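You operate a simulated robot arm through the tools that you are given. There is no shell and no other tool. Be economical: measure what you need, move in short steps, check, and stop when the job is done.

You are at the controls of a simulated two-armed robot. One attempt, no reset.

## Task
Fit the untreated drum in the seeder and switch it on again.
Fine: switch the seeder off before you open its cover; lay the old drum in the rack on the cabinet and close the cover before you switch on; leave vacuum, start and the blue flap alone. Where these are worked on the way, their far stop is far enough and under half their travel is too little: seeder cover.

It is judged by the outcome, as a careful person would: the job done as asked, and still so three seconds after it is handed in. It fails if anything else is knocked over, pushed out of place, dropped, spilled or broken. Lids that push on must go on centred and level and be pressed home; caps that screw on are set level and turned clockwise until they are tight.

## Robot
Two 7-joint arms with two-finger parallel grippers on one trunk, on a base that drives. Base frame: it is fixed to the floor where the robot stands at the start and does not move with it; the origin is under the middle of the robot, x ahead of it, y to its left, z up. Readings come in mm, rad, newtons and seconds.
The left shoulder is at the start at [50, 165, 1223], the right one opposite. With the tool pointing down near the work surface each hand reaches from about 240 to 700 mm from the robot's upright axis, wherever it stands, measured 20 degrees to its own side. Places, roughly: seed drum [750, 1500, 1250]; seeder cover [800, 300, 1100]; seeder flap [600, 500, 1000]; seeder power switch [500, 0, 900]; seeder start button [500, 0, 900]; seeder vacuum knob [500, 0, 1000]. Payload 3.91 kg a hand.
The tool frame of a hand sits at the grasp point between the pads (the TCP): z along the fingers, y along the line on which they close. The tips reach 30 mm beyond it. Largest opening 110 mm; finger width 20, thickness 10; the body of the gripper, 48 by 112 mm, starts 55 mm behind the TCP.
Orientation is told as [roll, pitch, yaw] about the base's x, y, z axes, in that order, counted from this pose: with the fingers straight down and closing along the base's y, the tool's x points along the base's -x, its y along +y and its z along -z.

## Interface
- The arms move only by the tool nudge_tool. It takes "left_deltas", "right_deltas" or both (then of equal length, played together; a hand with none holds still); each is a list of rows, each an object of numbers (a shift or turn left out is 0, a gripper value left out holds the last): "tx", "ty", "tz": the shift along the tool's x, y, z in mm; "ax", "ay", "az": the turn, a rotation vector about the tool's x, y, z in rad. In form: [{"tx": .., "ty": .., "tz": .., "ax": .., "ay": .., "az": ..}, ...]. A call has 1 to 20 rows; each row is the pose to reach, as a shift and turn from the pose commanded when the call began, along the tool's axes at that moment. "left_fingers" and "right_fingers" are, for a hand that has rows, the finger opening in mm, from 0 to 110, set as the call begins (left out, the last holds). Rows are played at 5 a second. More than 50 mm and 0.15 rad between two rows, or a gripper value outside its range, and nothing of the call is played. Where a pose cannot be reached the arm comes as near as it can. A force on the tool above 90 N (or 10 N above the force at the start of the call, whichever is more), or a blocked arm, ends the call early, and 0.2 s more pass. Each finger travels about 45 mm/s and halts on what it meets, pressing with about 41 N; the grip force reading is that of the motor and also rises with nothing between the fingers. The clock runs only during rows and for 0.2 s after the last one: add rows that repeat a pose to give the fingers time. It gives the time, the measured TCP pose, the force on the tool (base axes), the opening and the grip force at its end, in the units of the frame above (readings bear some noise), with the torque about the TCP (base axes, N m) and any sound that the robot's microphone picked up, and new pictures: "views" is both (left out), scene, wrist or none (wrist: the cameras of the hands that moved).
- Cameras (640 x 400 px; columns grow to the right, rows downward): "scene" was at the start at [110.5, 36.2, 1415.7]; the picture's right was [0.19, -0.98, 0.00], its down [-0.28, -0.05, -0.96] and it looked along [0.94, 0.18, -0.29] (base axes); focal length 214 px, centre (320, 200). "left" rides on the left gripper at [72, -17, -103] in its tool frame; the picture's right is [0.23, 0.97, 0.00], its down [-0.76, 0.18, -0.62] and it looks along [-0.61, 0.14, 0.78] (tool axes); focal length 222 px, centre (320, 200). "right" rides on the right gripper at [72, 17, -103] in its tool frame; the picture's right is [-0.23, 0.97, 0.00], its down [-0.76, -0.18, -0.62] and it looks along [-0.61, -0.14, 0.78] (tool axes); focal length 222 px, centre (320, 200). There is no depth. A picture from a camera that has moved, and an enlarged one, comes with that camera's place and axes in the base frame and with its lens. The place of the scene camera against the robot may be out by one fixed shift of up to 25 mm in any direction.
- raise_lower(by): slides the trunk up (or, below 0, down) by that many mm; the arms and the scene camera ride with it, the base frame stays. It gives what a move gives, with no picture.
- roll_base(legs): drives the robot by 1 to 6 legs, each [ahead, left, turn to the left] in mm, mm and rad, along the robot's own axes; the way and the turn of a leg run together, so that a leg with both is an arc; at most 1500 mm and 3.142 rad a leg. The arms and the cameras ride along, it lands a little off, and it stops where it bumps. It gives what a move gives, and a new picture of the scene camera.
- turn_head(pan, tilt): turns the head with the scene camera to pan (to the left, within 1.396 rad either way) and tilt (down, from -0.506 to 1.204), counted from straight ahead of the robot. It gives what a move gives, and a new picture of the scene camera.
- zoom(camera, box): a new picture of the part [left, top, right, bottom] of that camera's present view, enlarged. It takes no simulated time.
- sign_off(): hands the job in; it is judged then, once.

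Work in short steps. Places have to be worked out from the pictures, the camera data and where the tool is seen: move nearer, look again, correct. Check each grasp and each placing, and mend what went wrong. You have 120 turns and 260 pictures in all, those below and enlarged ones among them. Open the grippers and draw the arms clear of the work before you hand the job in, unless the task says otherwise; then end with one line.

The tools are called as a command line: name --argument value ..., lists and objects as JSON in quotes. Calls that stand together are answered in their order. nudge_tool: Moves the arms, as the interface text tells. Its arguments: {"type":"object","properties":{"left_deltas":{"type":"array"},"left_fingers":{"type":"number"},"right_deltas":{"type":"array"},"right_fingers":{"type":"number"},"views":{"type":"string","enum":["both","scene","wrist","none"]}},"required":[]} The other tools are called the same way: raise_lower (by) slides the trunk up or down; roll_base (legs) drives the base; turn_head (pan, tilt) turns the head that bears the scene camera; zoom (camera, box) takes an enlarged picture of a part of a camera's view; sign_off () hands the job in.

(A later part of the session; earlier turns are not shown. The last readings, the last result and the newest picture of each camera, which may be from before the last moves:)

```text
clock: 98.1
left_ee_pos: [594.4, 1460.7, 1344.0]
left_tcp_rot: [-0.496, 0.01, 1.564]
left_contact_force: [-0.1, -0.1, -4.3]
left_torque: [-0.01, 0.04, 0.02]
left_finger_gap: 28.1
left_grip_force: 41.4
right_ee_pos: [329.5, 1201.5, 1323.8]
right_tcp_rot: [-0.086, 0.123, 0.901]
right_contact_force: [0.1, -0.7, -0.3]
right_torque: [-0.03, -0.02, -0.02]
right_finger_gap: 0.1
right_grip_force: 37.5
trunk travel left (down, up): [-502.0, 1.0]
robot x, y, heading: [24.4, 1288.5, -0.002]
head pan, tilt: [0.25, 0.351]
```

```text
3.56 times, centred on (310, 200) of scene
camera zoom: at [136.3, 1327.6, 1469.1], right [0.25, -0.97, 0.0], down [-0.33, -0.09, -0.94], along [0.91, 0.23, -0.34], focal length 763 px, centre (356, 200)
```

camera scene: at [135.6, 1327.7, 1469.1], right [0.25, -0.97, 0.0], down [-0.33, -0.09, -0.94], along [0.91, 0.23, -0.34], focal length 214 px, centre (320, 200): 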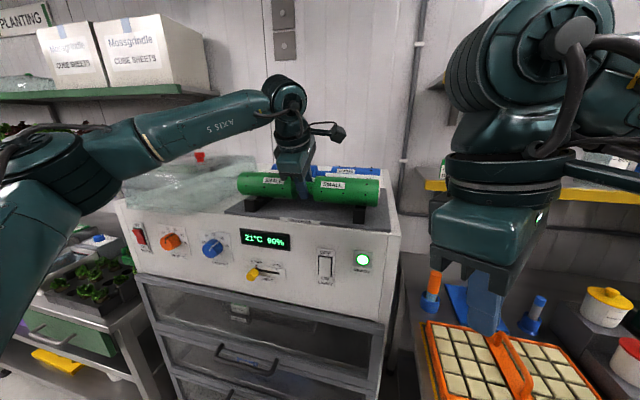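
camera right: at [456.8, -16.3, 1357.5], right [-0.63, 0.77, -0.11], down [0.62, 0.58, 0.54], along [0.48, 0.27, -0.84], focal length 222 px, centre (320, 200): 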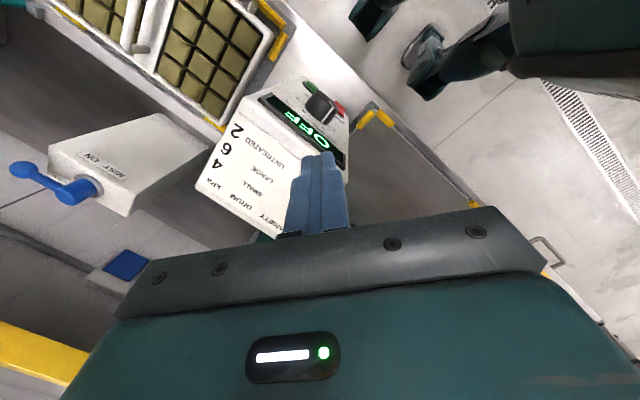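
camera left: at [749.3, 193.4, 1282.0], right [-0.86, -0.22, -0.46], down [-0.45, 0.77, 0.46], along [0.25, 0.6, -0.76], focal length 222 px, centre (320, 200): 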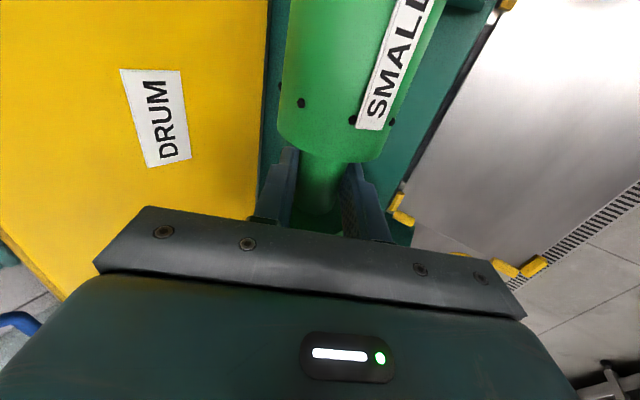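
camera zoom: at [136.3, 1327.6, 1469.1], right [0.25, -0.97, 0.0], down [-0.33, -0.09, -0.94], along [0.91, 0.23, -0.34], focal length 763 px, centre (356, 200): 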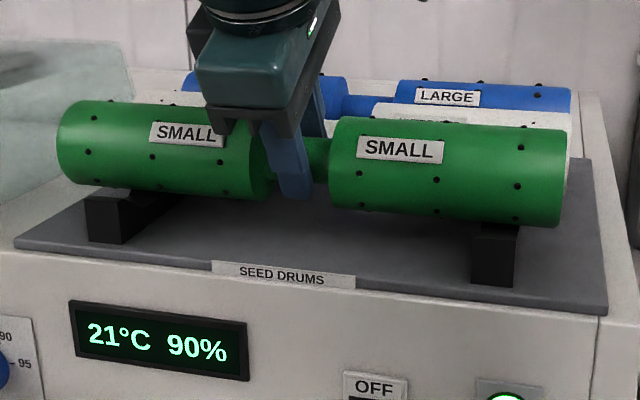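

Free at x 594. I lower 9 mm more.

nudge_tool --left_deltas '[{"ty": 2.1, "tz": 4}, {"ty": 4.3, "tz": 7.9}, {"ty": 4.3, "tz": 7.9}]' --views "none"

```text
clock: 98.9
left_ee_pos: [591.4, 1459.6, 1339.5]
left_tcp_rot: [-0.506, 0.011, 1.565]
left_contact_force: [-5.3, 1.5, 17.4]
left_torque: [0.43, -0.17, 0.16]
left_finger_gap: 27.9
left_grip_force: 41.4
right_ee_pos: [325.6, 1200.1, 1325.2]
right_tcp_rot: [-0.088, 0.121, 0.899]
right_contact_force: [0.0, -0.8, -0.1]
right_torque: [0.0, 0.02, -0.02]
right_finger_gap: 0.1
right_grip_force: 38.1
trunk travel left (down, up): [-502.0, 1.0]
robot x, y, heading: [26.7, 1287.7, -0.005]
head pan, tilt: [0.25, 0.351]
```

Contact on the +x side again (Fx −5, Fz +17), so the slot centre is nearer to me. I lift 8 mm, shift 10 mm back, and lower again.

nudge_tool --left_deltas '[{"ty": -4, "tz": -7}, {"ty": 5, "tz": -11.8}, {"ty": 8.8, "tz": -4.8}, {"ty": 8.8, "tz": -4.8}]' --views "none"

```text
clock: 99.9
left_ee_pos: [583.5, 1458.9, 1335.6]
left_tcp_rot: [-0.499, 0.01, 1.565]
left_contact_force: [-0.1, -0.2, -1.3]
left_torque: [-0.36, 0.04, -0.01]
left_finger_gap: 28.1
left_grip_force: 40.5
right_ee_pos: [328.6, 1201.1, 1323.0]
right_tcp_rot: [-0.084, 0.122, 0.901]
right_contact_force: [0.1, -0.8, 0.8]
right_torque: [0.0, 0.03, 0.0]
right_finger_gap: 0.2
right_grip_force: 37.5
trunk travel left (down, up): [-502.0, 1.0]
robot x, y, heading: [27.1, 1282.5, 0.002]
head pan, tilt: [0.25, 0.351]
```

Only a light touch at the right end and no sideways force. I lower 5 mm more.

nudge_tool --left_deltas '[{"ty": 1.2, "tz": 2.2}, {"ty": 2.4, "tz": 4.4}, {"ty": 2.4, "tz": 4.4}]' --views "wrist"

zoom --camera "scene" --box '[220, 150, 400, 250]'

```text
clock: 100.7
left_ee_pos: [583.3, 1458.2, 1336.4]
left_tcp_rot: [-0.507, 0.011, 1.564]
left_contact_force: [6.4, 4.4, 27.8]
left_torque: [0.36, -0.42, 0.04]
left_finger_gap: 28.1
left_grip_force: 41.1
right_ee_pos: [327.3, 1201.2, 1325.6]
right_tcp_rot: [-0.086, 0.12, 0.902]
right_contact_force: [0.7, 0.4, 0.0]
right_torque: [0.01, 0.0, -0.01]
right_finger_gap: 0.1
right_grip_force: 37.8
trunk travel left (down, up): [-502.0, 1.0]
robot x, y, heading: [27.0, 1286.1, -0.002]
head pan, tilt: [0.25, 0.351]
camera left: at [548.0, 1387.6, 1434.8], right [-0.85, -0.23, -0.47], down [-0.45, 0.77, 0.45], along [0.26, 0.6, -0.76], focal length 222 px, centre (320, 200)
```

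left: 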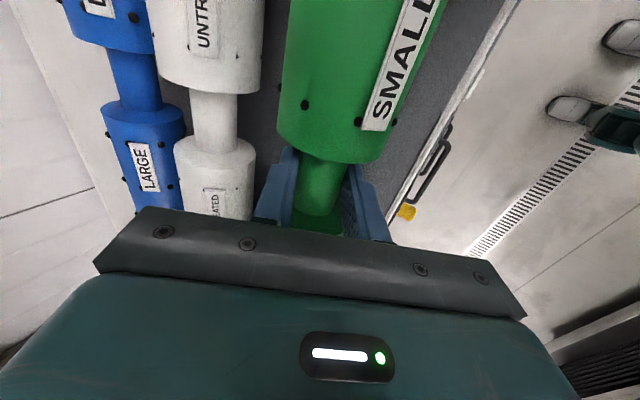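

```text
3.56 times, centred on (310, 200) of scene
camera zoom: at [134.4, 1327.4, 1469.7], right [0.25, -0.97, 0.0], down [-0.33, -0.08, -0.94], along [0.91, 0.23, -0.34], focal length 763 px, centre (356, 200)
```

zoom: 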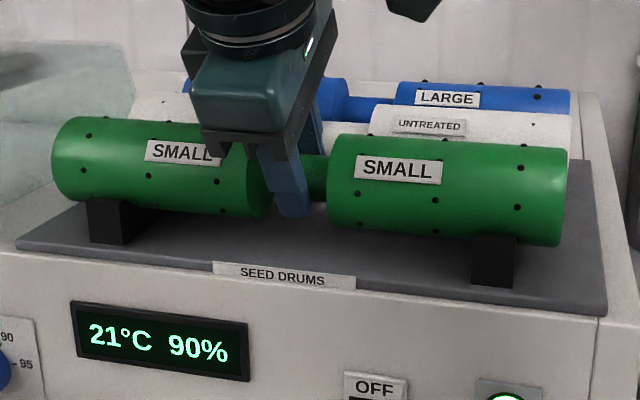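

Equal pixel-ray spacing to the white and blue drums shows the old drum is seated in the front slot at the same height. I relieve the downward push and open the fingers.

nudge_tool --left_deltas '[{"ty": -1.9, "tz": -3.5}, {"ty": -1.9, "tz": -3.5}]' --views "none"

nudge_tool --left_fingers 60 --left_deltas '[{"tz": 0}, {"tz": 0}, {"tz": 0}, {"tz": 0}]' --views "wrist"

zoom --camera "scene" --box '[220, 150, 400, 250]'

```text
clock: 101.3
left_ee_pos: [583.3, 1460.0, 1336.1]
left_tcp_rot: [-0.499, 0.009, 1.565]
left_contact_force: [6.6, 2.7, 18.9]
left_torque: [-0.47, -0.31, 0.1]
left_finger_gap: 28.2
left_grip_force: 41.0
right_ee_pos: [328.8, 1201.7, 1323.5]
right_tcp_rot: [-0.085, 0.122, 0.901]
right_contact_force: [0.0, -0.2, 0.1]
right_torque: [0.0, 0.01, -0.01]
right_finger_gap: 0.1
right_grip_force: 37.7
trunk travel left (down, up): [-502.0, 1.0]
robot x, y, heading: [29.4, 1285.4, -0.0]
head pan, tilt: [0.25, 0.351]
```

```text
clock: 102.3
left_ee_pos: [584.7, 1459.8, 1334.7]
left_tcp_rot: [-0.496, 0.008, 1.564]
left_contact_force: [-0.8, 0.1, 0.1]
left_torque: [-0.04, 0.02, -0.03]
left_finger_gap: 59.8
left_grip_force: 0.0
right_ee_pos: [328.8, 1202.3, 1324.1]
right_tcp_rot: [-0.085, 0.122, 0.899]
right_contact_force: [0.5, -0.4, 0.3]
right_torque: [-0.01, -0.01, 0.01]
right_finger_gap: 0.0
right_grip_force: 38.2
trunk travel left (down, up): [-502.0, 1.0]
robot x, y, heading: [25.9, 1288.9, 0.002]
head pan, tilt: [0.25, 0.351]
camera left: at [549.9, 1387.4, 1433.9], right [-0.86, -0.22, -0.46], down [-0.45, 0.77, 0.46], along [0.25, 0.6, -0.76], focal length 222 px, centre (320, 200)
```

left: 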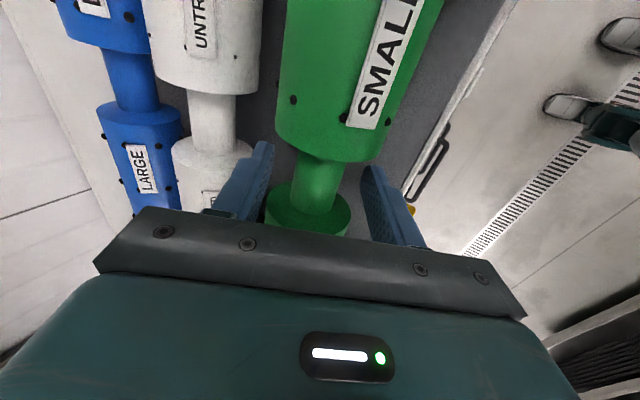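

```text
3.56 times, centred on (310, 200) of scene
camera zoom: at [135.9, 1327.6, 1469.1], right [0.25, -0.97, 0.0], down [-0.33, -0.08, -0.94], along [0.91, 0.23, -0.34], focal length 763 px, centre (356, 200)
```

zoom: 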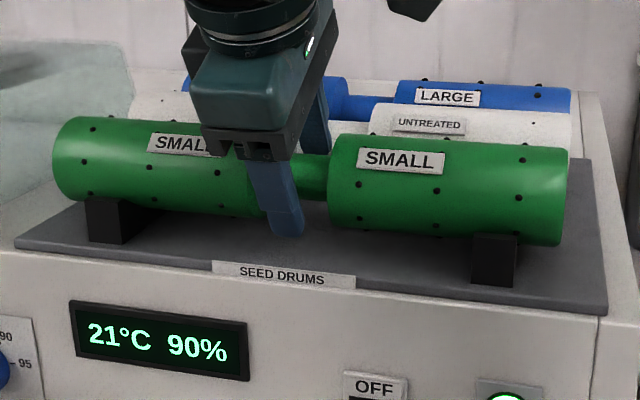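

The old drum rests stably. I withdraw the hand along its fingers.

nudge_tool --left_deltas '[{"tz": -20}, {"tz": -45}, {"tz": -75}, {"tz": -105}]'

```text
clock: 103.3
left_ee_pos: [532.7, 1461.3, 1430.1]
left_tcp_rot: [-0.496, 0.007, 1.561]
left_contact_force: [0.2, -0.2, 0.4]
left_torque: [0.03, 0.01, 0.02]
left_finger_gap: 59.8
left_grip_force: 0.1
right_ee_pos: [329.3, 1202.2, 1323.0]
right_tcp_rot: [-0.084, 0.122, 0.901]
right_contact_force: [0.3, 0.0, 0.7]
right_torque: [-0.02, 0.0, 0.0]
right_finger_gap: 0.0
right_grip_force: 37.7
trunk travel left (down, up): [-502.0, 1.0]
robot x, y, heading: [28.7, 1285.2, -0.001]
head pan, tilt: [0.25, 0.351]
camera scene: at [135.7, 1327.6, 1469.1], right [0.25, -0.97, 0.0], down [-0.33, -0.08, -0.94], along [0.91, 0.23, -0.34], focal length 214 px, centre (320, 200)
camera left: at [498.5, 1389.6, 1528.4], right [-0.86, -0.22, -0.46], down [-0.45, 0.77, 0.46], along [0.25, 0.6, -0.76], focal length 222 px, centre (320, 200)
```

scene: 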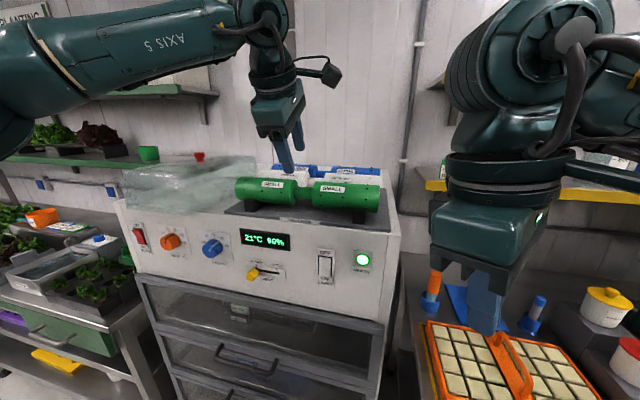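
left: 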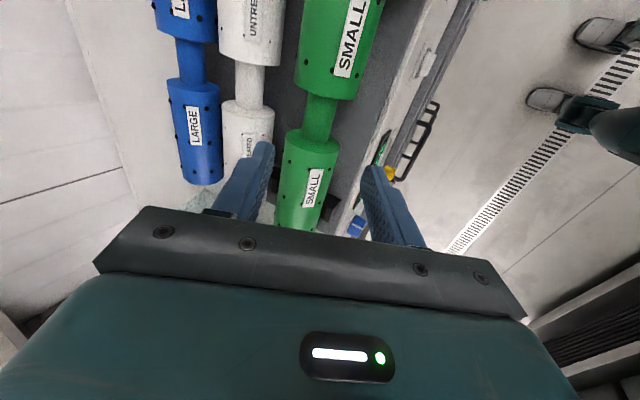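

All three necks are clear in view; white neck axis ≈ [684, 1456, 1318]. I drive 116 mm ahead and reduce the tilt to 0.3 so the gripper body clears the green drum.

roll_base --legs '[[116, -5, 0]]'

nudge_tool --left_fingers 56 --left_deltas '[{"ax": -0.1}, {"ax": -0.2}]'

```text
clock: 104.5
left_ee_pos: [649.4, 1455.8, 1429.8]
left_tcp_rot: [-0.497, 0.009, 1.561]
left_contact_force: [-0.7, 0.7, -0.1]
left_torque: [0.03, 0.02, 0.01]
left_finger_gap: 60.0
left_grip_force: 0.1
right_ee_pos: [444.3, 1196.3, 1323.1]
right_tcp_rot: [-0.086, 0.121, 0.898]
right_contact_force: [0.3, 1.1, 0.4]
right_torque: [0.02, -0.01, -0.01]
right_finger_gap: 0.0
right_grip_force: 37.8
trunk travel left (down, up): [-502.0, 1.0]
robot x, y, heading: [139.9, 1279.0, -0.003]
head pan, tilt: [0.25, 0.351]
camera scene: at [251.3, 1322.5, 1469.1], right [0.25, -0.97, 0.0], down [-0.33, -0.08, -0.94], along [0.91, 0.23, -0.34], focal length 214 px, centre (320, 200)
```

scene: 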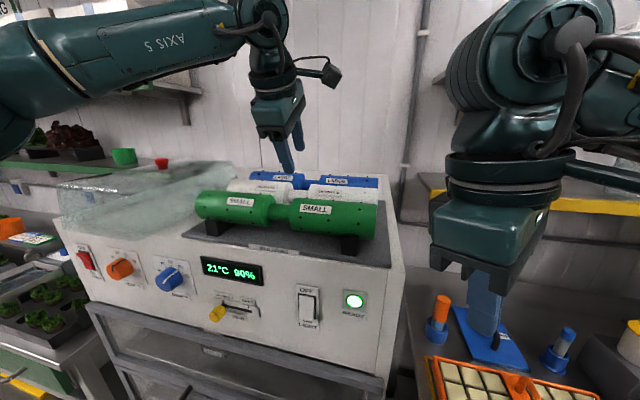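

```text
clock: 105.1
left_ee_pos: [631.7, 1474.5, 1420.2]
left_tcp_rot: [-0.295, 0.007, 1.561]
left_contact_force: [-0.2, 0.7, 0.2]
left_torque: [0.03, -0.03, -0.02]
left_finger_gap: 55.8
left_grip_force: 0.0
left hand out of reach, approached as far as the arm can: row 1, 2
right_ee_pos: [443.6, 1196.2, 1323.1]
right_tcp_rot: [-0.084, 0.12, 0.899]
right_contact_force: [0.0, 0.3, 0.3]
right_torque: [0.02, 0.0, -0.01]
right_finger_gap: 0.2
right_grip_force: 37.7
trunk travel left (down, up): [-502.0, 1.0]
robot x, y, heading: [144.2, 1281.6, -0.0]
head pan, tilt: [0.25, 0.351]
camera scene: at [251.0, 1321.8, 1469.1], right [0.25, -0.97, 0.0], down [-0.33, -0.08, -0.94], along [0.91, 0.23, -0.34], focal length 214 px, centre (320, 200)
camera left: at [618.0, 1402.1, 1524.0], right [-0.93, -0.22, -0.28], down [-0.34, 0.77, 0.54], along [0.1, 0.6, -0.79], focal length 222 px, centre (320, 200)
```

scene: 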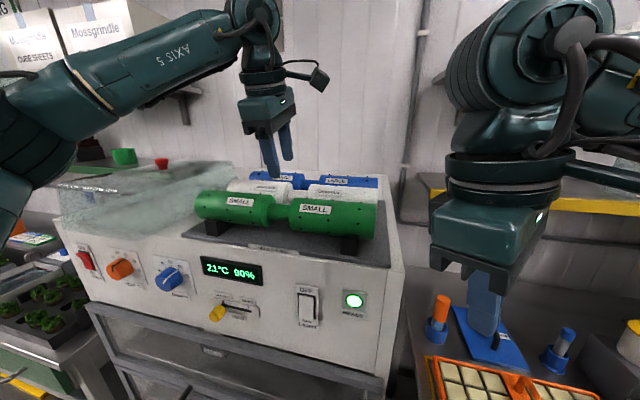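
left: 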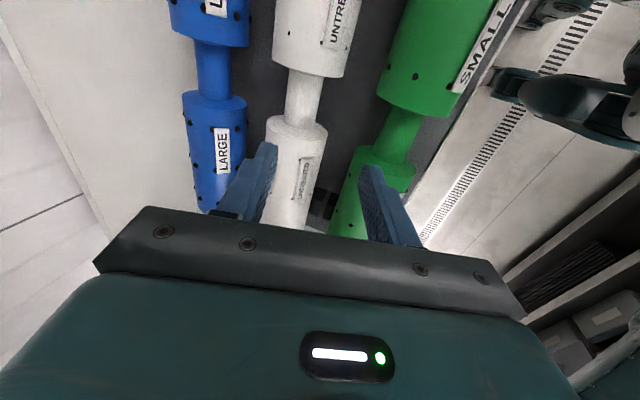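

I align over the white neck and descend halfway.

nudge_tool --left_deltas '[{"tx": 6, "ty": -6, "tz": 20}, {"tx": 19, "ty": -20.3, "tz": 45}]' --views "wrist"

zoom --camera "left" --box '[160, 0, 480, 240]'

```text
clock: 105.7
left_ee_pos: [659.5, 1475.4, 1392.4]
left_tcp_rot: [-0.297, 0.01, 1.562]
left_contact_force: [-0.3, -0.2, 0.5]
left_torque: [-0.02, -0.01, -0.02]
left_finger_gap: 56.2
left_grip_force: 0.1
left hand out of reach, approached as far as the arm can: row 2
right_ee_pos: [444.5, 1197.8, 1323.0]
right_tcp_rot: [-0.087, 0.122, 0.898]
right_contact_force: [-0.4, -0.1, 0.1]
right_torque: [0.01, 0.0, 0.01]
right_finger_gap: 0.0
right_grip_force: 37.8
trunk travel left (down, up): [-502.0, 1.0]
robot x, y, heading: [140.4, 1279.3, -0.003]
head pan, tilt: [0.25, 0.351]
camera left: at [646.3, 1402.6, 1495.8], right [-0.93, -0.22, -0.28], down [-0.35, 0.77, 0.54], along [0.1, 0.6, -0.79], focal length 222 px, centre (320, 200)
```

left: 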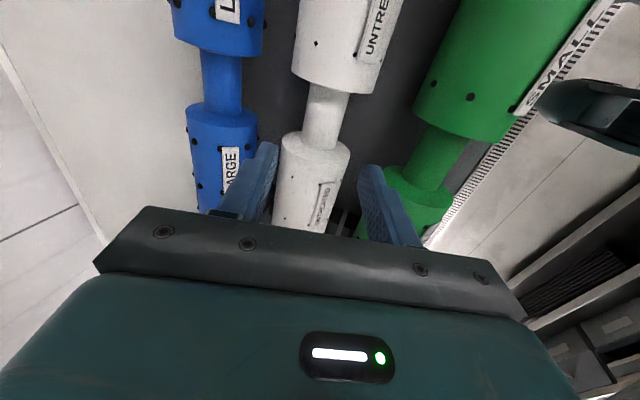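

```text
1.67 times, centred on (320, 120) of left
camera zoom: at [646.3, 1402.6, 1495.8], right [-0.93, -0.22, -0.28], down [-0.35, 0.77, 0.54], along [0.1, 0.6, -0.79], focal length 370 px, centre (320, 333)
```

zoom: 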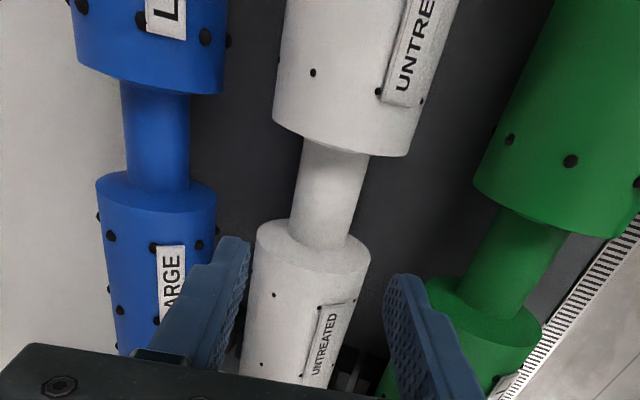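

x and tilt are right; only y is 21 mm off due to arm reach, so I shift the base right 21 mm.

roll_base --legs '[[0, -21, 0.003]]'

zoom --camera "left" --box '[160, 0, 480, 240]'

```text
clock: 106.6
left_ee_pos: [658.6, 1453.3, 1392.5]
left_tcp_rot: [-0.296, 0.007, 1.564]
left_contact_force: [-0.3, 0.4, -0.2]
left_torque: [0.0, -0.01, 0.01]
left_finger_gap: 56.0
left_grip_force: 0.1
right_ee_pos: [443.4, 1176.1, 1323.7]
right_tcp_rot: [-0.085, 0.123, 0.902]
right_contact_force: [1.1, -0.1, 0.6]
right_torque: [0.02, 0.02, 0.04]
right_finger_gap: 0.0
right_grip_force: 37.5
trunk travel left (down, up): [-502.0, 1.0]
robot x, y, heading: [140.9, 1257.4, 0.002]
head pan, tilt: [0.25, 0.351]
camera scene: at [250.9, 1301.6, 1469.1], right [0.25, -0.97, 0.0], down [-0.33, -0.09, -0.94], along [0.91, 0.23, -0.34], focal length 214 px, centre (320, 200)
```

scene: 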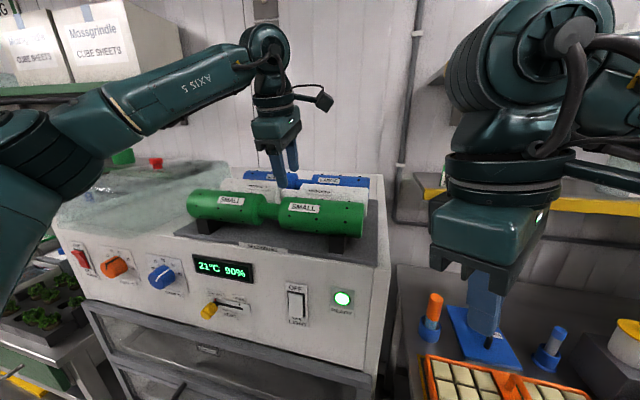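

```text
1.67 times, centred on (320, 120) of left
camera zoom: at [645.6, 1382.1, 1496.1], right [-0.93, -0.22, -0.28], down [-0.35, 0.77, 0.54], along [0.1, 0.6, -0.79], focal length 370 px, centre (320, 333)
```

zoom: 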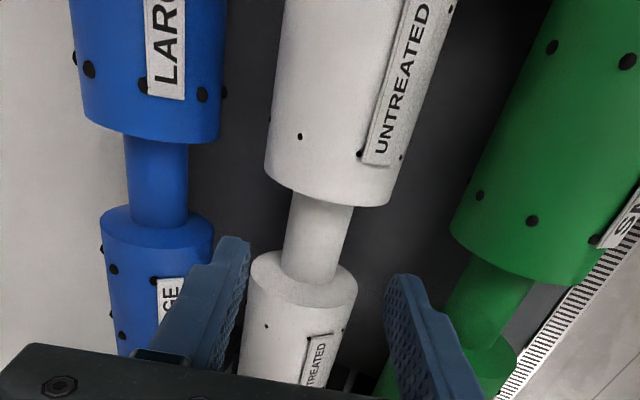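

Aligned. I descend 57 mm along the fingers, then close on the white neck.

nudge_tool --left_deltas '[{"tz": 20}, {"tz": 40}, {"tz": 57}]' --views "wrist"

```text
clock: 107.4
left_ee_pos: [676.6, 1453.6, 1338.6]
left_tcp_rot: [-0.296, 0.011, 1.567]
left_contact_force: [1.0, 0.6, -0.5]
left_torque: [0.03, 0.01, 0.0]
left_finger_gap: 56.0
left_grip_force: 0.0
right_ee_pos: [444.5, 1175.9, 1323.5]
right_tcp_rot: [-0.086, 0.123, 0.901]
right_contact_force: [0.4, -0.2, -0.7]
right_torque: [0.01, -0.05, 0.0]
right_finger_gap: 0.0
right_grip_force: 37.7
trunk travel left (down, up): [-502.0, 1.0]
robot x, y, heading: [141.3, 1258.8, 0.003]
head pan, tilt: [0.25, 0.351]
camera left: at [662.3, 1382.5, 1441.4], right [-0.93, -0.22, -0.28], down [-0.35, 0.77, 0.54], along [0.1, 0.6, -0.8], focal length 222 px, centre (320, 200)
```

left: 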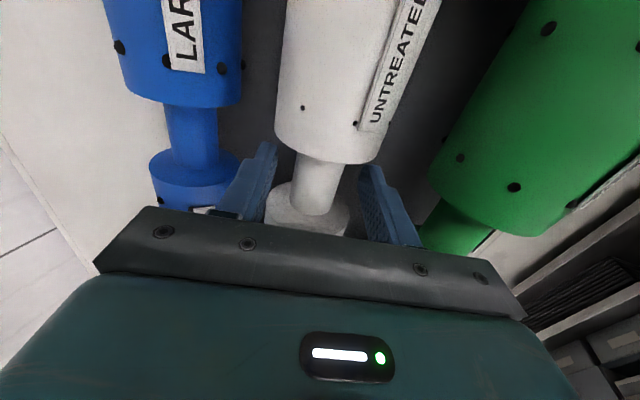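

The neck is centred between the pads; I close.

nudge_tool --left_fingers 0 --left_deltas '[{"tz": 3}, {"tz": 3}, {"tz": 3}, {"tz": 3}, {"tz": 3}]' --views "wrist"

```text
clock: 108.6
left_ee_pos: [676.2, 1453.8, 1336.0]
left_tcp_rot: [-0.296, 0.008, 1.565]
left_contact_force: [1.6, 0.3, 2.9]
left_torque: [0.0, -0.19, 0.03]
left_finger_gap: 28.1
left_grip_force: 40.7
right_ee_pos: [444.2, 1177.5, 1324.9]
right_tcp_rot: [-0.085, 0.122, 0.902]
right_contact_force: [0.5, 0.1, -0.2]
right_torque: [-0.02, -0.01, 0.0]
right_finger_gap: 0.2
right_grip_force: 38.0
trunk travel left (down, up): [-502.0, 1.0]
robot x, y, heading: [142.2, 1258.8, -0.002]
head pan, tilt: [0.25, 0.351]
camera left: at [663.2, 1382.0, 1439.3], right [-0.93, -0.22, -0.28], down [-0.35, 0.77, 0.54], along [0.1, 0.6, -0.79], focal length 222 px, centre (320, 200)
```

left: 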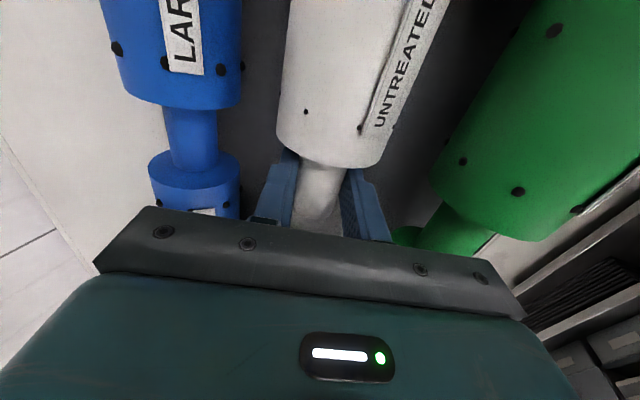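

Gripped at 28 mm. I lift vertically first, then back along the finger line, clear of the green drum.

nudge_tool --left_deltas '[{"ty": -2.2, "tz": -7}, {"ty": -4.4, "tz": -14.4}, {"ty": -4.4, "tz": -35, "ax": 0.05}, {"ty": -4.4, "tz": -58, "ax": 0.1}, {"ty": -4.4, "tz": -80, "ax": 0.15}, {"ty": -4.4, "tz": -100, "ax": 0.2}]'

```text
clock: 110.0
left_ee_pos: [652.0, 1453.8, 1433.2]
left_tcp_rot: [-0.498, 0.01, 1.567]
left_contact_force: [-0.4, -1.1, -2.4]
left_torque: [-0.03, 0.0, -0.02]
left_finger_gap: 28.0
left_grip_force: 41.3
right_ee_pos: [443.4, 1176.2, 1323.5]
right_tcp_rot: [-0.085, 0.122, 0.903]
right_contact_force: [0.5, 0.3, 0.0]
right_torque: [0.04, 0.02, -0.04]
right_finger_gap: 0.0
right_grip_force: 37.8
trunk travel left (down, up): [-502.0, 1.0]
robot x, y, heading: [143.5, 1262.7, 0.006]
head pan, tilt: [0.25, 0.351]
camera scene: at [250.5, 1302.0, 1469.1], right [0.25, -0.97, 0.0], down [-0.33, -0.09, -0.94], along [0.91, 0.23, -0.34], focal length 214 px, centre (320, 200)
camera left: at [616.4, 1382.2, 1532.2], right [-0.86, -0.23, -0.46], down [-0.45, 0.77, 0.46], along [0.25, 0.6, -0.76], focal length 222 px, centre (320, 200)
```

scene: 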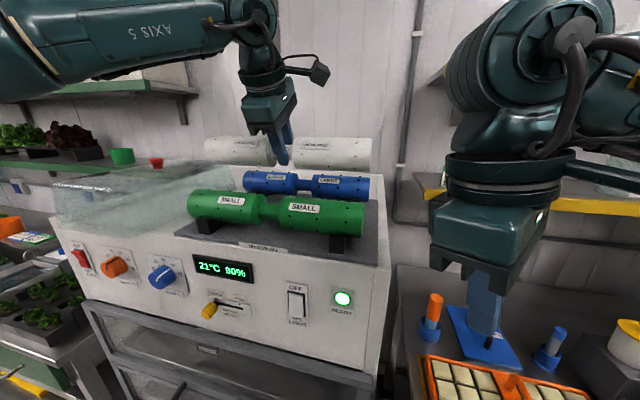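
left: 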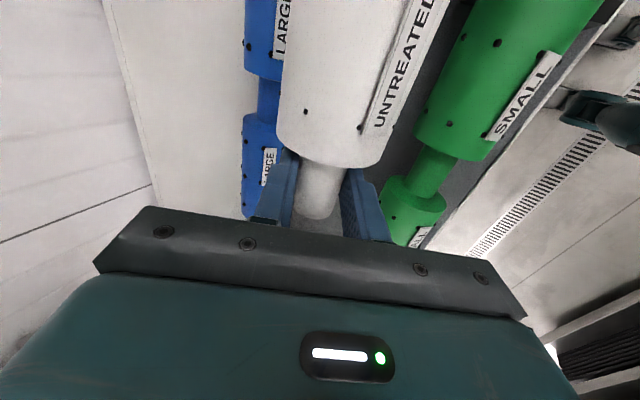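

The untreated drum is clear above the others. I back away and drive right to the seeder.

roll_base --legs '[[-165, 0, 0], [0, -1165, 0]]'

turn_head --pan 0.15 --tilt 0.55

```text
clock: 121.4
left_ee_pos: [491.1, 315.1, 1432.2]
left_tcp_rot: [-0.496, 0.008, 1.58]
left_contact_force: [0.3, 0.7, -3.7]
left_torque: [-0.01, 0.03, -0.01]
left_finger_gap: 28.1
left_grip_force: 41.2
right_ee_pos: [288.4, 34.4, 1323.8]
right_tcp_rot: [-0.086, 0.123, 0.916]
right_contact_force: [0.2, 0.2, -0.2]
right_torque: [-0.01, -0.01, 0.02]
right_finger_gap: 0.0
right_grip_force: 38.0
trunk travel left (down, up): [-502.0, 1.0]
robot x, y, heading: [-15.6, 114.5, 0.013]
head pan, tilt: [0.25, 0.351]
camera scene: at [93.3, 157.5, 1469.1], right [0.26, -0.96, 0.0], down [-0.33, -0.09, -0.94], along [0.91, 0.25, -0.34], focal length 214 px, centre (320, 200)
```

scene: 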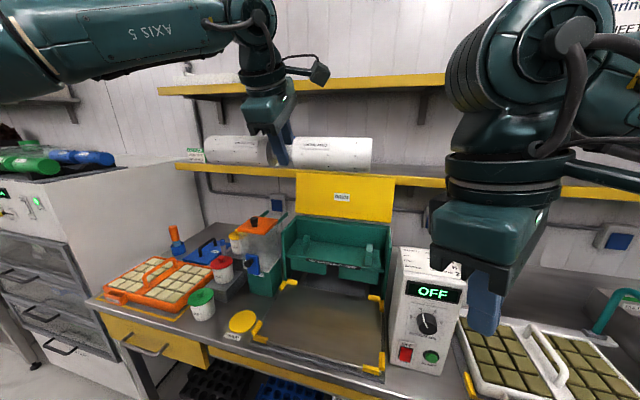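

```text
clock: 122.1
left_ee_pos: [490.9, 314.8, 1433.9]
left_tcp_rot: [-0.496, 0.009, 1.581]
left_contact_force: [0.3, 0.4, -4.4]
left_torque: [-0.01, -0.02, 0.0]
left_finger_gap: 27.8
left_grip_force: 41.1
right_ee_pos: [286.8, 34.5, 1324.3]
right_tcp_rot: [-0.085, 0.121, 0.917]
right_contact_force: [0.4, 0.1, -0.1]
right_torque: [0.0, 0.0, 0.0]
right_finger_gap: 0.1
right_grip_force: 38.0
trunk travel left (down, up): [-502.0, 1.0]
robot x, y, heading: [-15.1, 117.5, 0.009]
head pan, tilt: [0.15, 0.55]
camera scene: at [92.0, 147.9, 1450.9], right [0.17, -0.99, 0.0], down [-0.52, -0.09, -0.85], along [0.84, 0.14, -0.52], focal length 214 px, centre (320, 200)
```

scene: 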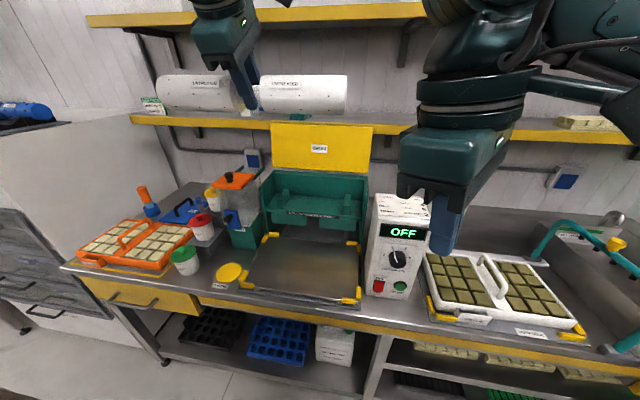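

Now I lower the trunk and hand to the same carry height as when I took the old drum out.

raise_lower --by -76

nudge_tool --left_deltas '[{"tx": 6, "ty": 5, "tz": 37}, {"tx": 12, "ty": 10, "tz": 74}, {"tx": 18, "ty": 15, "tz": 111}, {"tx": 25, "ty": 20, "tz": 148}, {"tx": 31, "ty": 25.4, "tz": 184.4}]' --views "none"

roll_base --legs '[[120, -18, -0.009]]'

```text
clock: 123.2
left_ee_pos: [491.5, 314.8, 1356.5]
left_tcp_rot: [-0.499, 0.007, 1.58]
left_contact_force: [-0.1, -1.4, -2.7]
left_torque: [-0.01, 0.03, 0.0]
left_finger_gap: 28.0
left_grip_force: 40.7
right_ee_pos: [287.0, 34.2, 1247.9]
right_tcp_rot: [-0.085, 0.122, 0.917]
right_contact_force: [0.1, -0.1, 0.5]
right_torque: [0.05, 0.02, 0.0]
right_finger_gap: 0.0
right_grip_force: 37.6
trunk travel left (down, up): [-426.0, 77.0]
robot x, y, heading: [-18.4, 111.9, 0.015]
head pan, tilt: [0.15, 0.55]
```

```text
clock: 124.4
left_ee_pos: [558.6, 279.7, 1182.3]
left_tcp_rot: [-0.494, 0.01, 1.581]
left_contact_force: [0.0, 0.4, -3.5]
left_torque: [-0.03, 0.05, -0.01]
left_finger_gap: 28.2
left_grip_force: 41.4
right_ee_pos: [288.3, 34.9, 1246.7]
right_tcp_rot: [-0.084, 0.122, 0.917]
right_contact_force: [-0.6, -0.1, 0.1]
right_torque: [0.0, 0.0, 0.0]
right_finger_gap: 0.0
right_grip_force: 37.7
trunk travel left (down, up): [-426.0, 77.0]
robot x, y, heading: [-15.5, 114.6, 0.014]
head pan, tilt: [0.15, 0.55]
```

```text
clock: 125.7
left_ee_pos: [677.2, 260.0, 1182.2]
left_tcp_rot: [-0.496, 0.009, 1.57]
left_contact_force: [-0.6, -0.9, -4.6]
left_torque: [-0.02, 0.04, 0.01]
left_finger_gap: 28.3
left_grip_force: 41.7
right_ee_pos: [406.5, 15.5, 1247.8]
right_tcp_rot: [-0.084, 0.122, 0.911]
right_contact_force: [0.2, -0.6, -0.8]
right_torque: [0.03, 0.01, -0.03]
right_finger_gap: 0.0
right_grip_force: 38.1
trunk travel left (down, up): [-426.0, 77.0]
robot x, y, heading: [104.8, 97.8, 0.005]
head pan, tilt: [0.15, 0.55]
camera scene: at [211.8, 130.6, 1374.7], right [0.16, -0.99, 0.0], down [-0.52, -0.08, -0.85], along [0.84, 0.13, -0.52], focal length 214 px, centre (320, 200)
```

scene: 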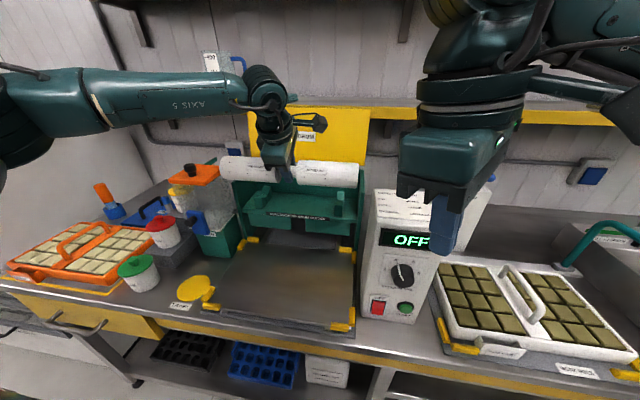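

I drive the last 103 mm ahead and 5 mm left, bringing the drum above the cradle.

roll_base --legs '[[103, 5, -0.003]]'

zoom --camera "left" --box '[0, 0, 640, 400]'

```text
clock: 126.8
left_ee_pos: [780.9, 262.5, 1181.9]
left_tcp_rot: [-0.496, 0.008, 1.568]
left_contact_force: [-0.4, 0.1, -4.4]
left_torque: [-0.02, 0.03, 0.0]
left_finger_gap: 28.1
left_grip_force: 40.7
right_ee_pos: [509.0, 19.8, 1246.8]
right_tcp_rot: [-0.084, 0.121, 0.906]
right_contact_force: [0.6, 0.8, 0.1]
right_torque: [0.01, 0.03, -0.01]
right_finger_gap: 0.0
right_grip_force: 37.9
trunk travel left (down, up): [-426.0, 77.0]
robot x, y, heading: [207.3, 102.6, 0.002]
head pan, tilt: [0.15, 0.55]
camera scene: at [314.2, 136.0, 1374.7], right [0.15, -0.99, 0.0], down [-0.52, -0.08, -0.85], along [0.84, 0.13, -0.52], focal length 214 px, centre (320, 200)
```

scene: 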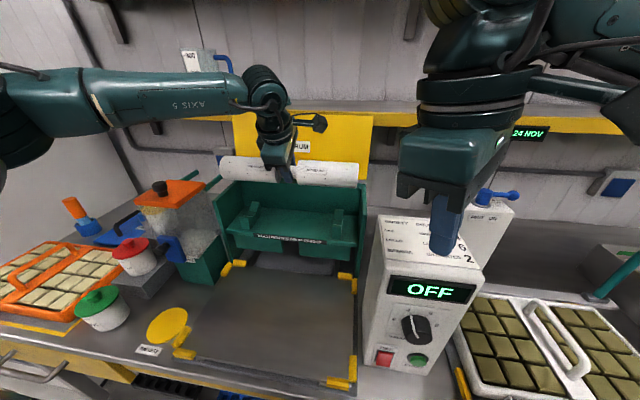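

```text
1.00 times, centred on (320, 200) of left (not enlarged: the box is as wide or as high as the picture)
camera zoom: at [746.3, 191.6, 1280.9], right [-0.86, -0.23, -0.46], down [-0.45, 0.77, 0.46], along [0.25, 0.6, -0.76], focal length 222 px, centre (320, 200)
```

zoom: 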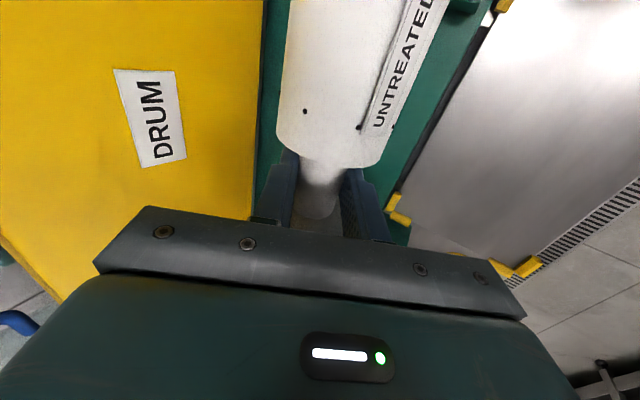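

Matches the earlier removal pose. I lower to 12 mm above the seat.

nudge_tool --left_deltas '[{"tx": -3, "ty": 10, "tz": 22}, {"tx": -3, "ty": 22, "tz": 45}, {"tx": -3, "ty": 35, "tz": 68}, {"tx": -3, "ty": 47.1, "tz": 90.6}]'

zoom --camera "scene" --box '[190, 110, 390, 290]'

```text
clock: 127.8
left_ee_pos: [780.7, 264.9, 1081.3]
left_tcp_rot: [-0.495, 0.012, 1.567]
left_contact_force: [-0.7, -0.3, -3.6]
left_torque: [-0.01, 0.03, 0.01]
left_finger_gap: 28.0
left_grip_force: 40.9
right_ee_pos: [508.6, 21.6, 1247.1]
right_tcp_rot: [-0.086, 0.123, 0.907]
right_contact_force: [0.8, 0.2, -0.5]
right_torque: [0.01, 0.0, -0.01]
right_finger_gap: 0.0
right_grip_force: 37.7
trunk travel left (down, up): [-426.0, 77.0]
robot x, y, heading: [206.7, 110.0, 0.005]
head pan, tilt: [0.15, 0.55]
camera scene: at [313.9, 136.1, 1374.8], right [0.15, -0.99, 0.0], down [-0.52, -0.08, -0.85], along [0.84, 0.13, -0.52], focal length 214 px, centre (320, 200)
camera left: at [746.8, 194.7, 1179.8], right [-0.86, -0.23, -0.46], down [-0.45, 0.77, 0.46], along [0.25, 0.6, -0.76], focal length 222 px, centre (320, 200)
```

scene: 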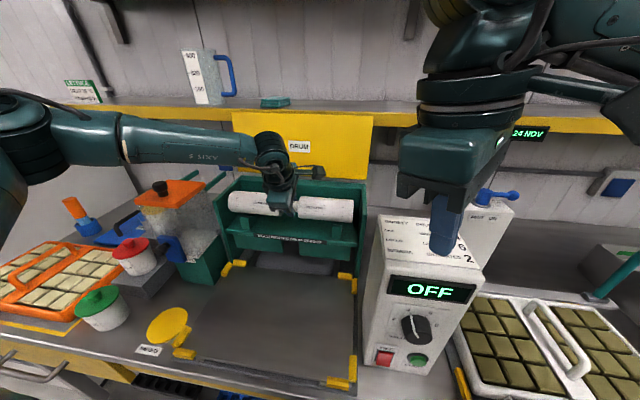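
left: 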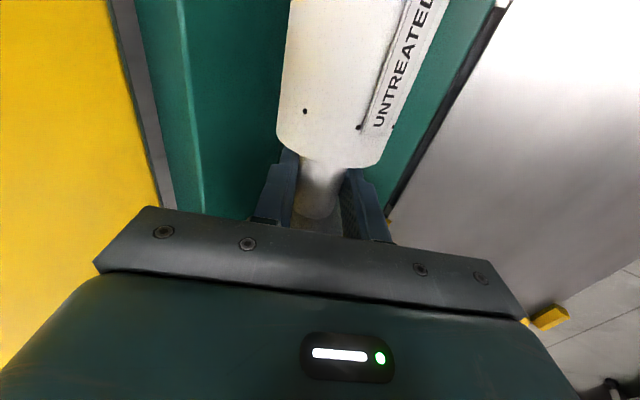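

```text
2.22 times, centred on (290, 200) of scene
camera zoom: at [313.9, 136.1, 1374.8], right [0.15, -0.99, 0.0], down [-0.52, -0.08, -0.85], along [0.84, 0.13, -0.52], focal length 477 px, centre (387, 200)
```

zoom: 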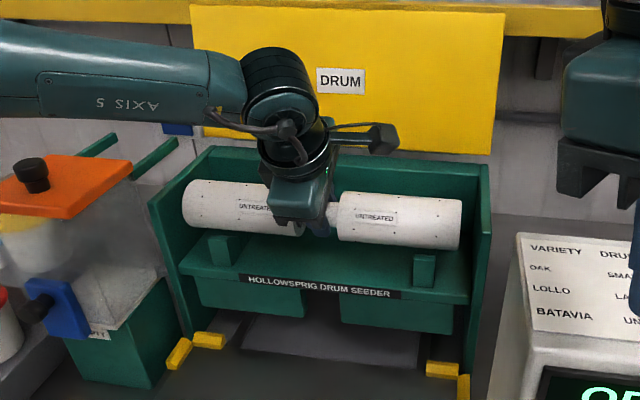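

The drum hangs level over the cradle. I lower the remaining ~14 mm.

nudge_tool --left_deltas '[{"ty": 1, "tz": 5}, {"ty": 2.8, "tz": 9.5}, {"ty": 4.6, "tz": 13.2}, {"ty": 4.6, "tz": 13.2}]' --views "wrist"

zoom --camera "scene" --box '[190, 110, 390, 290]'

```text
clock: 128.8
left_ee_pos: [783.6, 265.7, 1069.1]
left_tcp_rot: [-0.501, 0.009, 1.567]
left_contact_force: [3.4, 0.7, 5.0]
left_torque: [0.4, -0.03, -0.07]
left_finger_gap: 28.2
left_grip_force: 41.0
right_ee_pos: [507.6, 20.9, 1247.7]
right_tcp_rot: [-0.085, 0.121, 0.906]
right_contact_force: [0.1, 0.6, -0.7]
right_torque: [0.04, 0.0, -0.01]
right_finger_gap: 0.2
right_grip_force: 37.9
trunk travel left (down, up): [-426.0, 77.0]
robot x, y, heading: [204.3, 100.8, 0.003]
head pan, tilt: [0.15, 0.55]
camera left: at [748.7, 193.5, 1167.5], right [-0.86, -0.23, -0.47], down [-0.45, 0.77, 0.45], along [0.25, 0.6, -0.76], focal length 222 px, centre (320, 200)
```

left: 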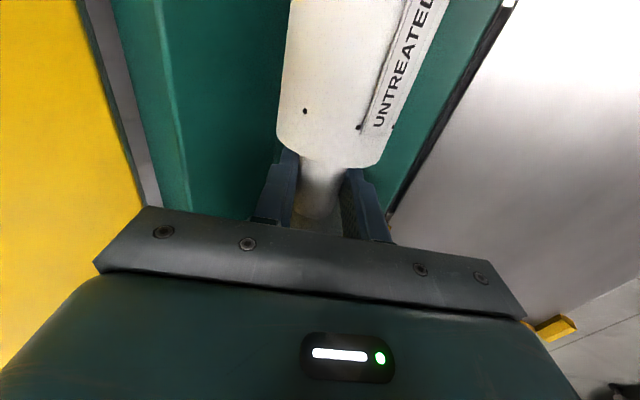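

```text
2.22 times, centred on (290, 200) of scene
camera zoom: at [312.9, 135.8, 1375.0], right [0.15, -0.99, 0.0], down [-0.52, -0.08, -0.85], along [0.84, 0.13, -0.52], focal length 477 px, centre (387, 200)
```

zoom: 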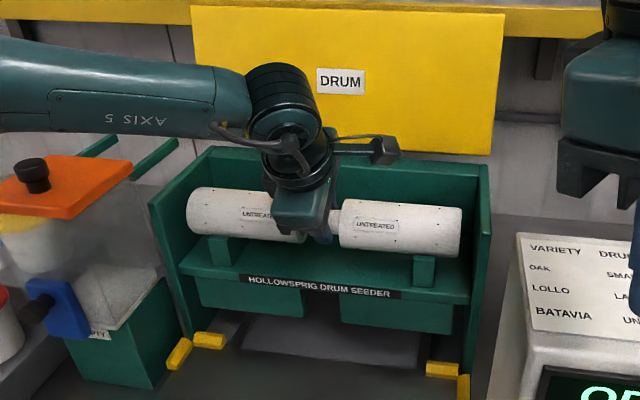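

Seated: same pose as the old drum had, light upward contact. I release and then withdraw.

nudge_tool --left_fingers 56 --left_deltas '[{"tz": 0}, {"tz": 0}, {"tz": 0}, {"tz": 0}]' --views "none"

nudge_tool --left_deltas '[{"tz": -20}, {"tz": -45}, {"tz": -75}, {"tz": -110}, {"tz": -150}]' --views "both"

zoom --camera "scene" --box '[190, 110, 390, 290]'

```text
clock: 129.8
left_ee_pos: [781.2, 265.2, 1067.0]
left_tcp_rot: [-0.498, 0.009, 1.567]
left_contact_force: [0.4, -0.7, -0.5]
left_torque: [-0.03, 0.06, 0.03]
left_finger_gap: 56.0
left_grip_force: 0.1
right_ee_pos: [507.8, 20.9, 1248.2]
right_tcp_rot: [-0.086, 0.121, 0.906]
right_contact_force: [0.5, 0.5, 0.1]
right_torque: [0.0, 0.02, -0.01]
right_finger_gap: 0.0
right_grip_force: 37.5
trunk travel left (down, up): [-426.0, 77.0]
robot x, y, heading: [203.2, 106.6, 0.006]
head pan, tilt: [0.15, 0.55]
```

```text
clock: 131.0
left_ee_pos: [711.8, 264.4, 1200.6]
left_tcp_rot: [-0.498, 0.009, 1.566]
left_contact_force: [0.1, -0.3, 0.3]
left_torque: [0.03, 0.0, -0.02]
left_finger_gap: 56.2
left_grip_force: 0.0
right_ee_pos: [507.4, 20.9, 1248.3]
right_tcp_rot: [-0.085, 0.121, 0.906]
right_contact_force: [-0.2, 0.2, -0.3]
right_torque: [-0.03, 0.01, 0.0]
right_finger_gap: 0.1
right_grip_force: 37.8
trunk travel left (down, up): [-426.0, 77.0]
robot x, y, heading: [206.6, 102.7, 0.011]
head pan, tilt: [0.15, 0.55]
camera scene: at [312.1, 135.6, 1375.0], right [0.15, -0.99, 0.0], down [-0.52, -0.08, -0.85], along [0.84, 0.13, -0.52], focal length 214 px, centre (320, 200)
camera left: at [677.9, 193.0, 1299.8], right [-0.86, -0.23, -0.46], down [-0.45, 0.77, 0.46], along [0.25, 0.6, -0.76], focal length 222 px, centre (320, 200)
```

scene: 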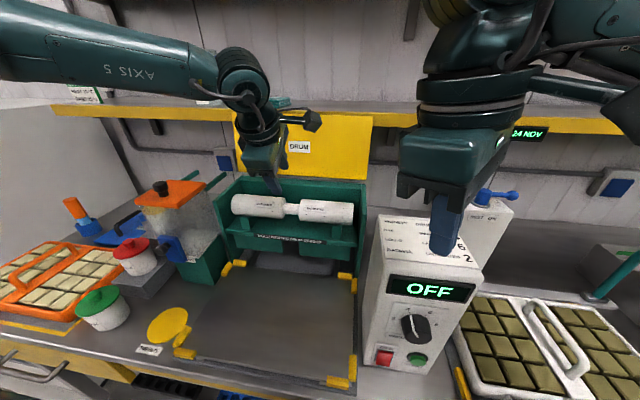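
left: 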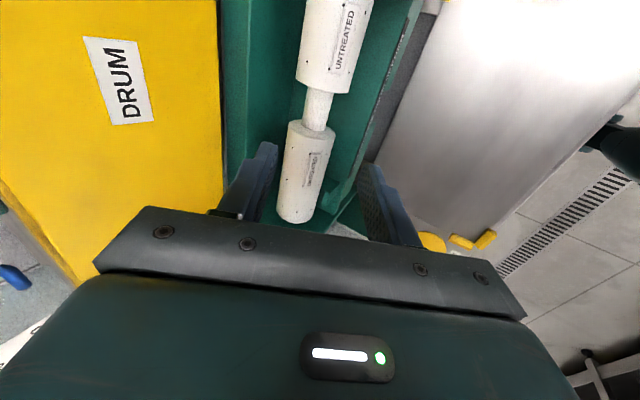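

```text
2.22 times, centred on (290, 200) of scene
camera zoom: at [312.1, 135.6, 1375.0], right [0.15, -0.99, 0.0], down [-0.52, -0.08, -0.85], along [0.84, 0.13, -0.52], focal length 477 px, centre (387, 200)
```

zoom: 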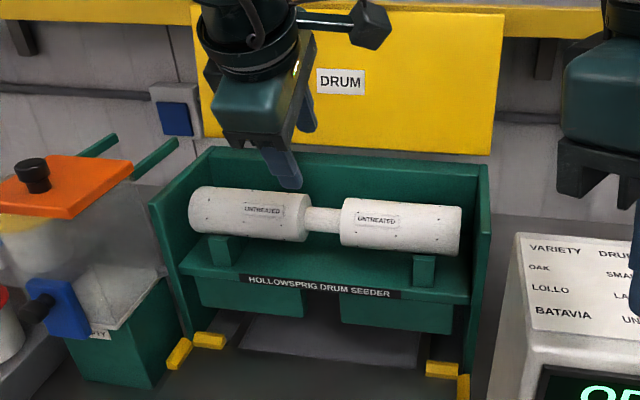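

The untreated drum sits in the seeder. For closing I'll hook the cover's top edge with closed fingers at yaw 0, so I first retreat and level the left hand.

nudge_tool --left_deltas '[{"tx": -15, "ty": 7, "tz": -29, "ax": -0.125}, {"tx": -30, "ty": 14, "tz": -58, "ax": -0.25}, {"tx": -45, "ty": 20, "tz": -88, "ax": -0.375}, {"tx": -60, "ty": 27, "tz": -117, "ax": -0.5}]' --views "none"

nudge_tool --left_fingers 0 --left_deltas '[{"az": 0.143}, {"az": 0.286}, {"az": 0.429}, {"az": 0.572}, {"az": 0.715}, {"az": 0.858}, {"az": 1.0}, {"az": 1.143}, {"az": 1.286}, {"az": 1.429}, {"az": 1.566}]' --views "scene"

```text
clock: 132.0
left_ee_pos: [631.2, 326.0, 1288.3]
left_tcp_rot: [0.005, 0.008, 1.565]
left_contact_force: [0.3, -0.5, 0.4]
left_torque: [-0.01, -0.01, 0.0]
left_finger_gap: 55.9
left_grip_force: 0.0
right_ee_pos: [507.6, 20.9, 1246.8]
right_tcp_rot: [-0.085, 0.122, 0.906]
right_contact_force: [-0.6, -0.3, -1.1]
right_torque: [0.03, -0.02, 0.03]
right_finger_gap: 0.0
right_grip_force: 38.2
trunk travel left (down, up): [-426.0, 77.0]
robot x, y, heading: [204.1, 99.6, 0.004]
head pan, tilt: [0.15, 0.55]
```

```text
clock: 134.4
left_ee_pos: [632.4, 327.5, 1288.0]
left_tcp_rot: [-0.008, 0.004, -0.002]
left_contact_force: [-0.4, 0.1, 0.1]
left_torque: [0.01, -0.04, 0.04]
left_finger_gap: 0.1
left_grip_force: 37.7
right_ee_pos: [507.8, 19.7, 1247.3]
right_tcp_rot: [-0.086, 0.12, 0.907]
right_contact_force: [-0.6, 0.2, 1.3]
right_torque: [0.0, -0.02, -0.02]
right_finger_gap: 0.0
right_grip_force: 37.5
trunk travel left (down, up): [-426.0, 77.0]
robot x, y, heading: [207.4, 99.9, 0.005]
head pan, tilt: [0.15, 0.55]
camera scene: at [313.1, 135.9, 1374.9], right [0.15, -0.99, 0.0], down [-0.52, -0.08, -0.85], along [0.84, 0.13, -0.52], focal length 214 px, centre (320, 200)
```

scene: 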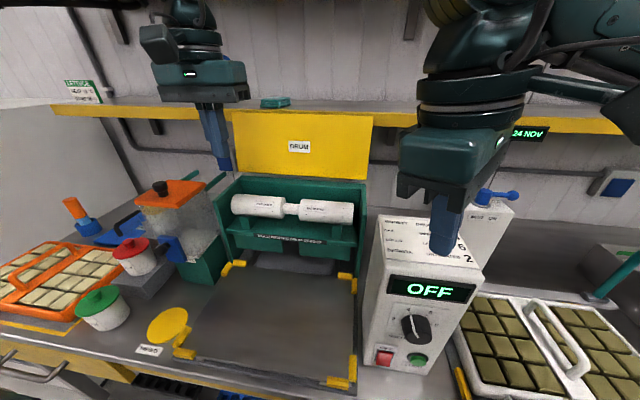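

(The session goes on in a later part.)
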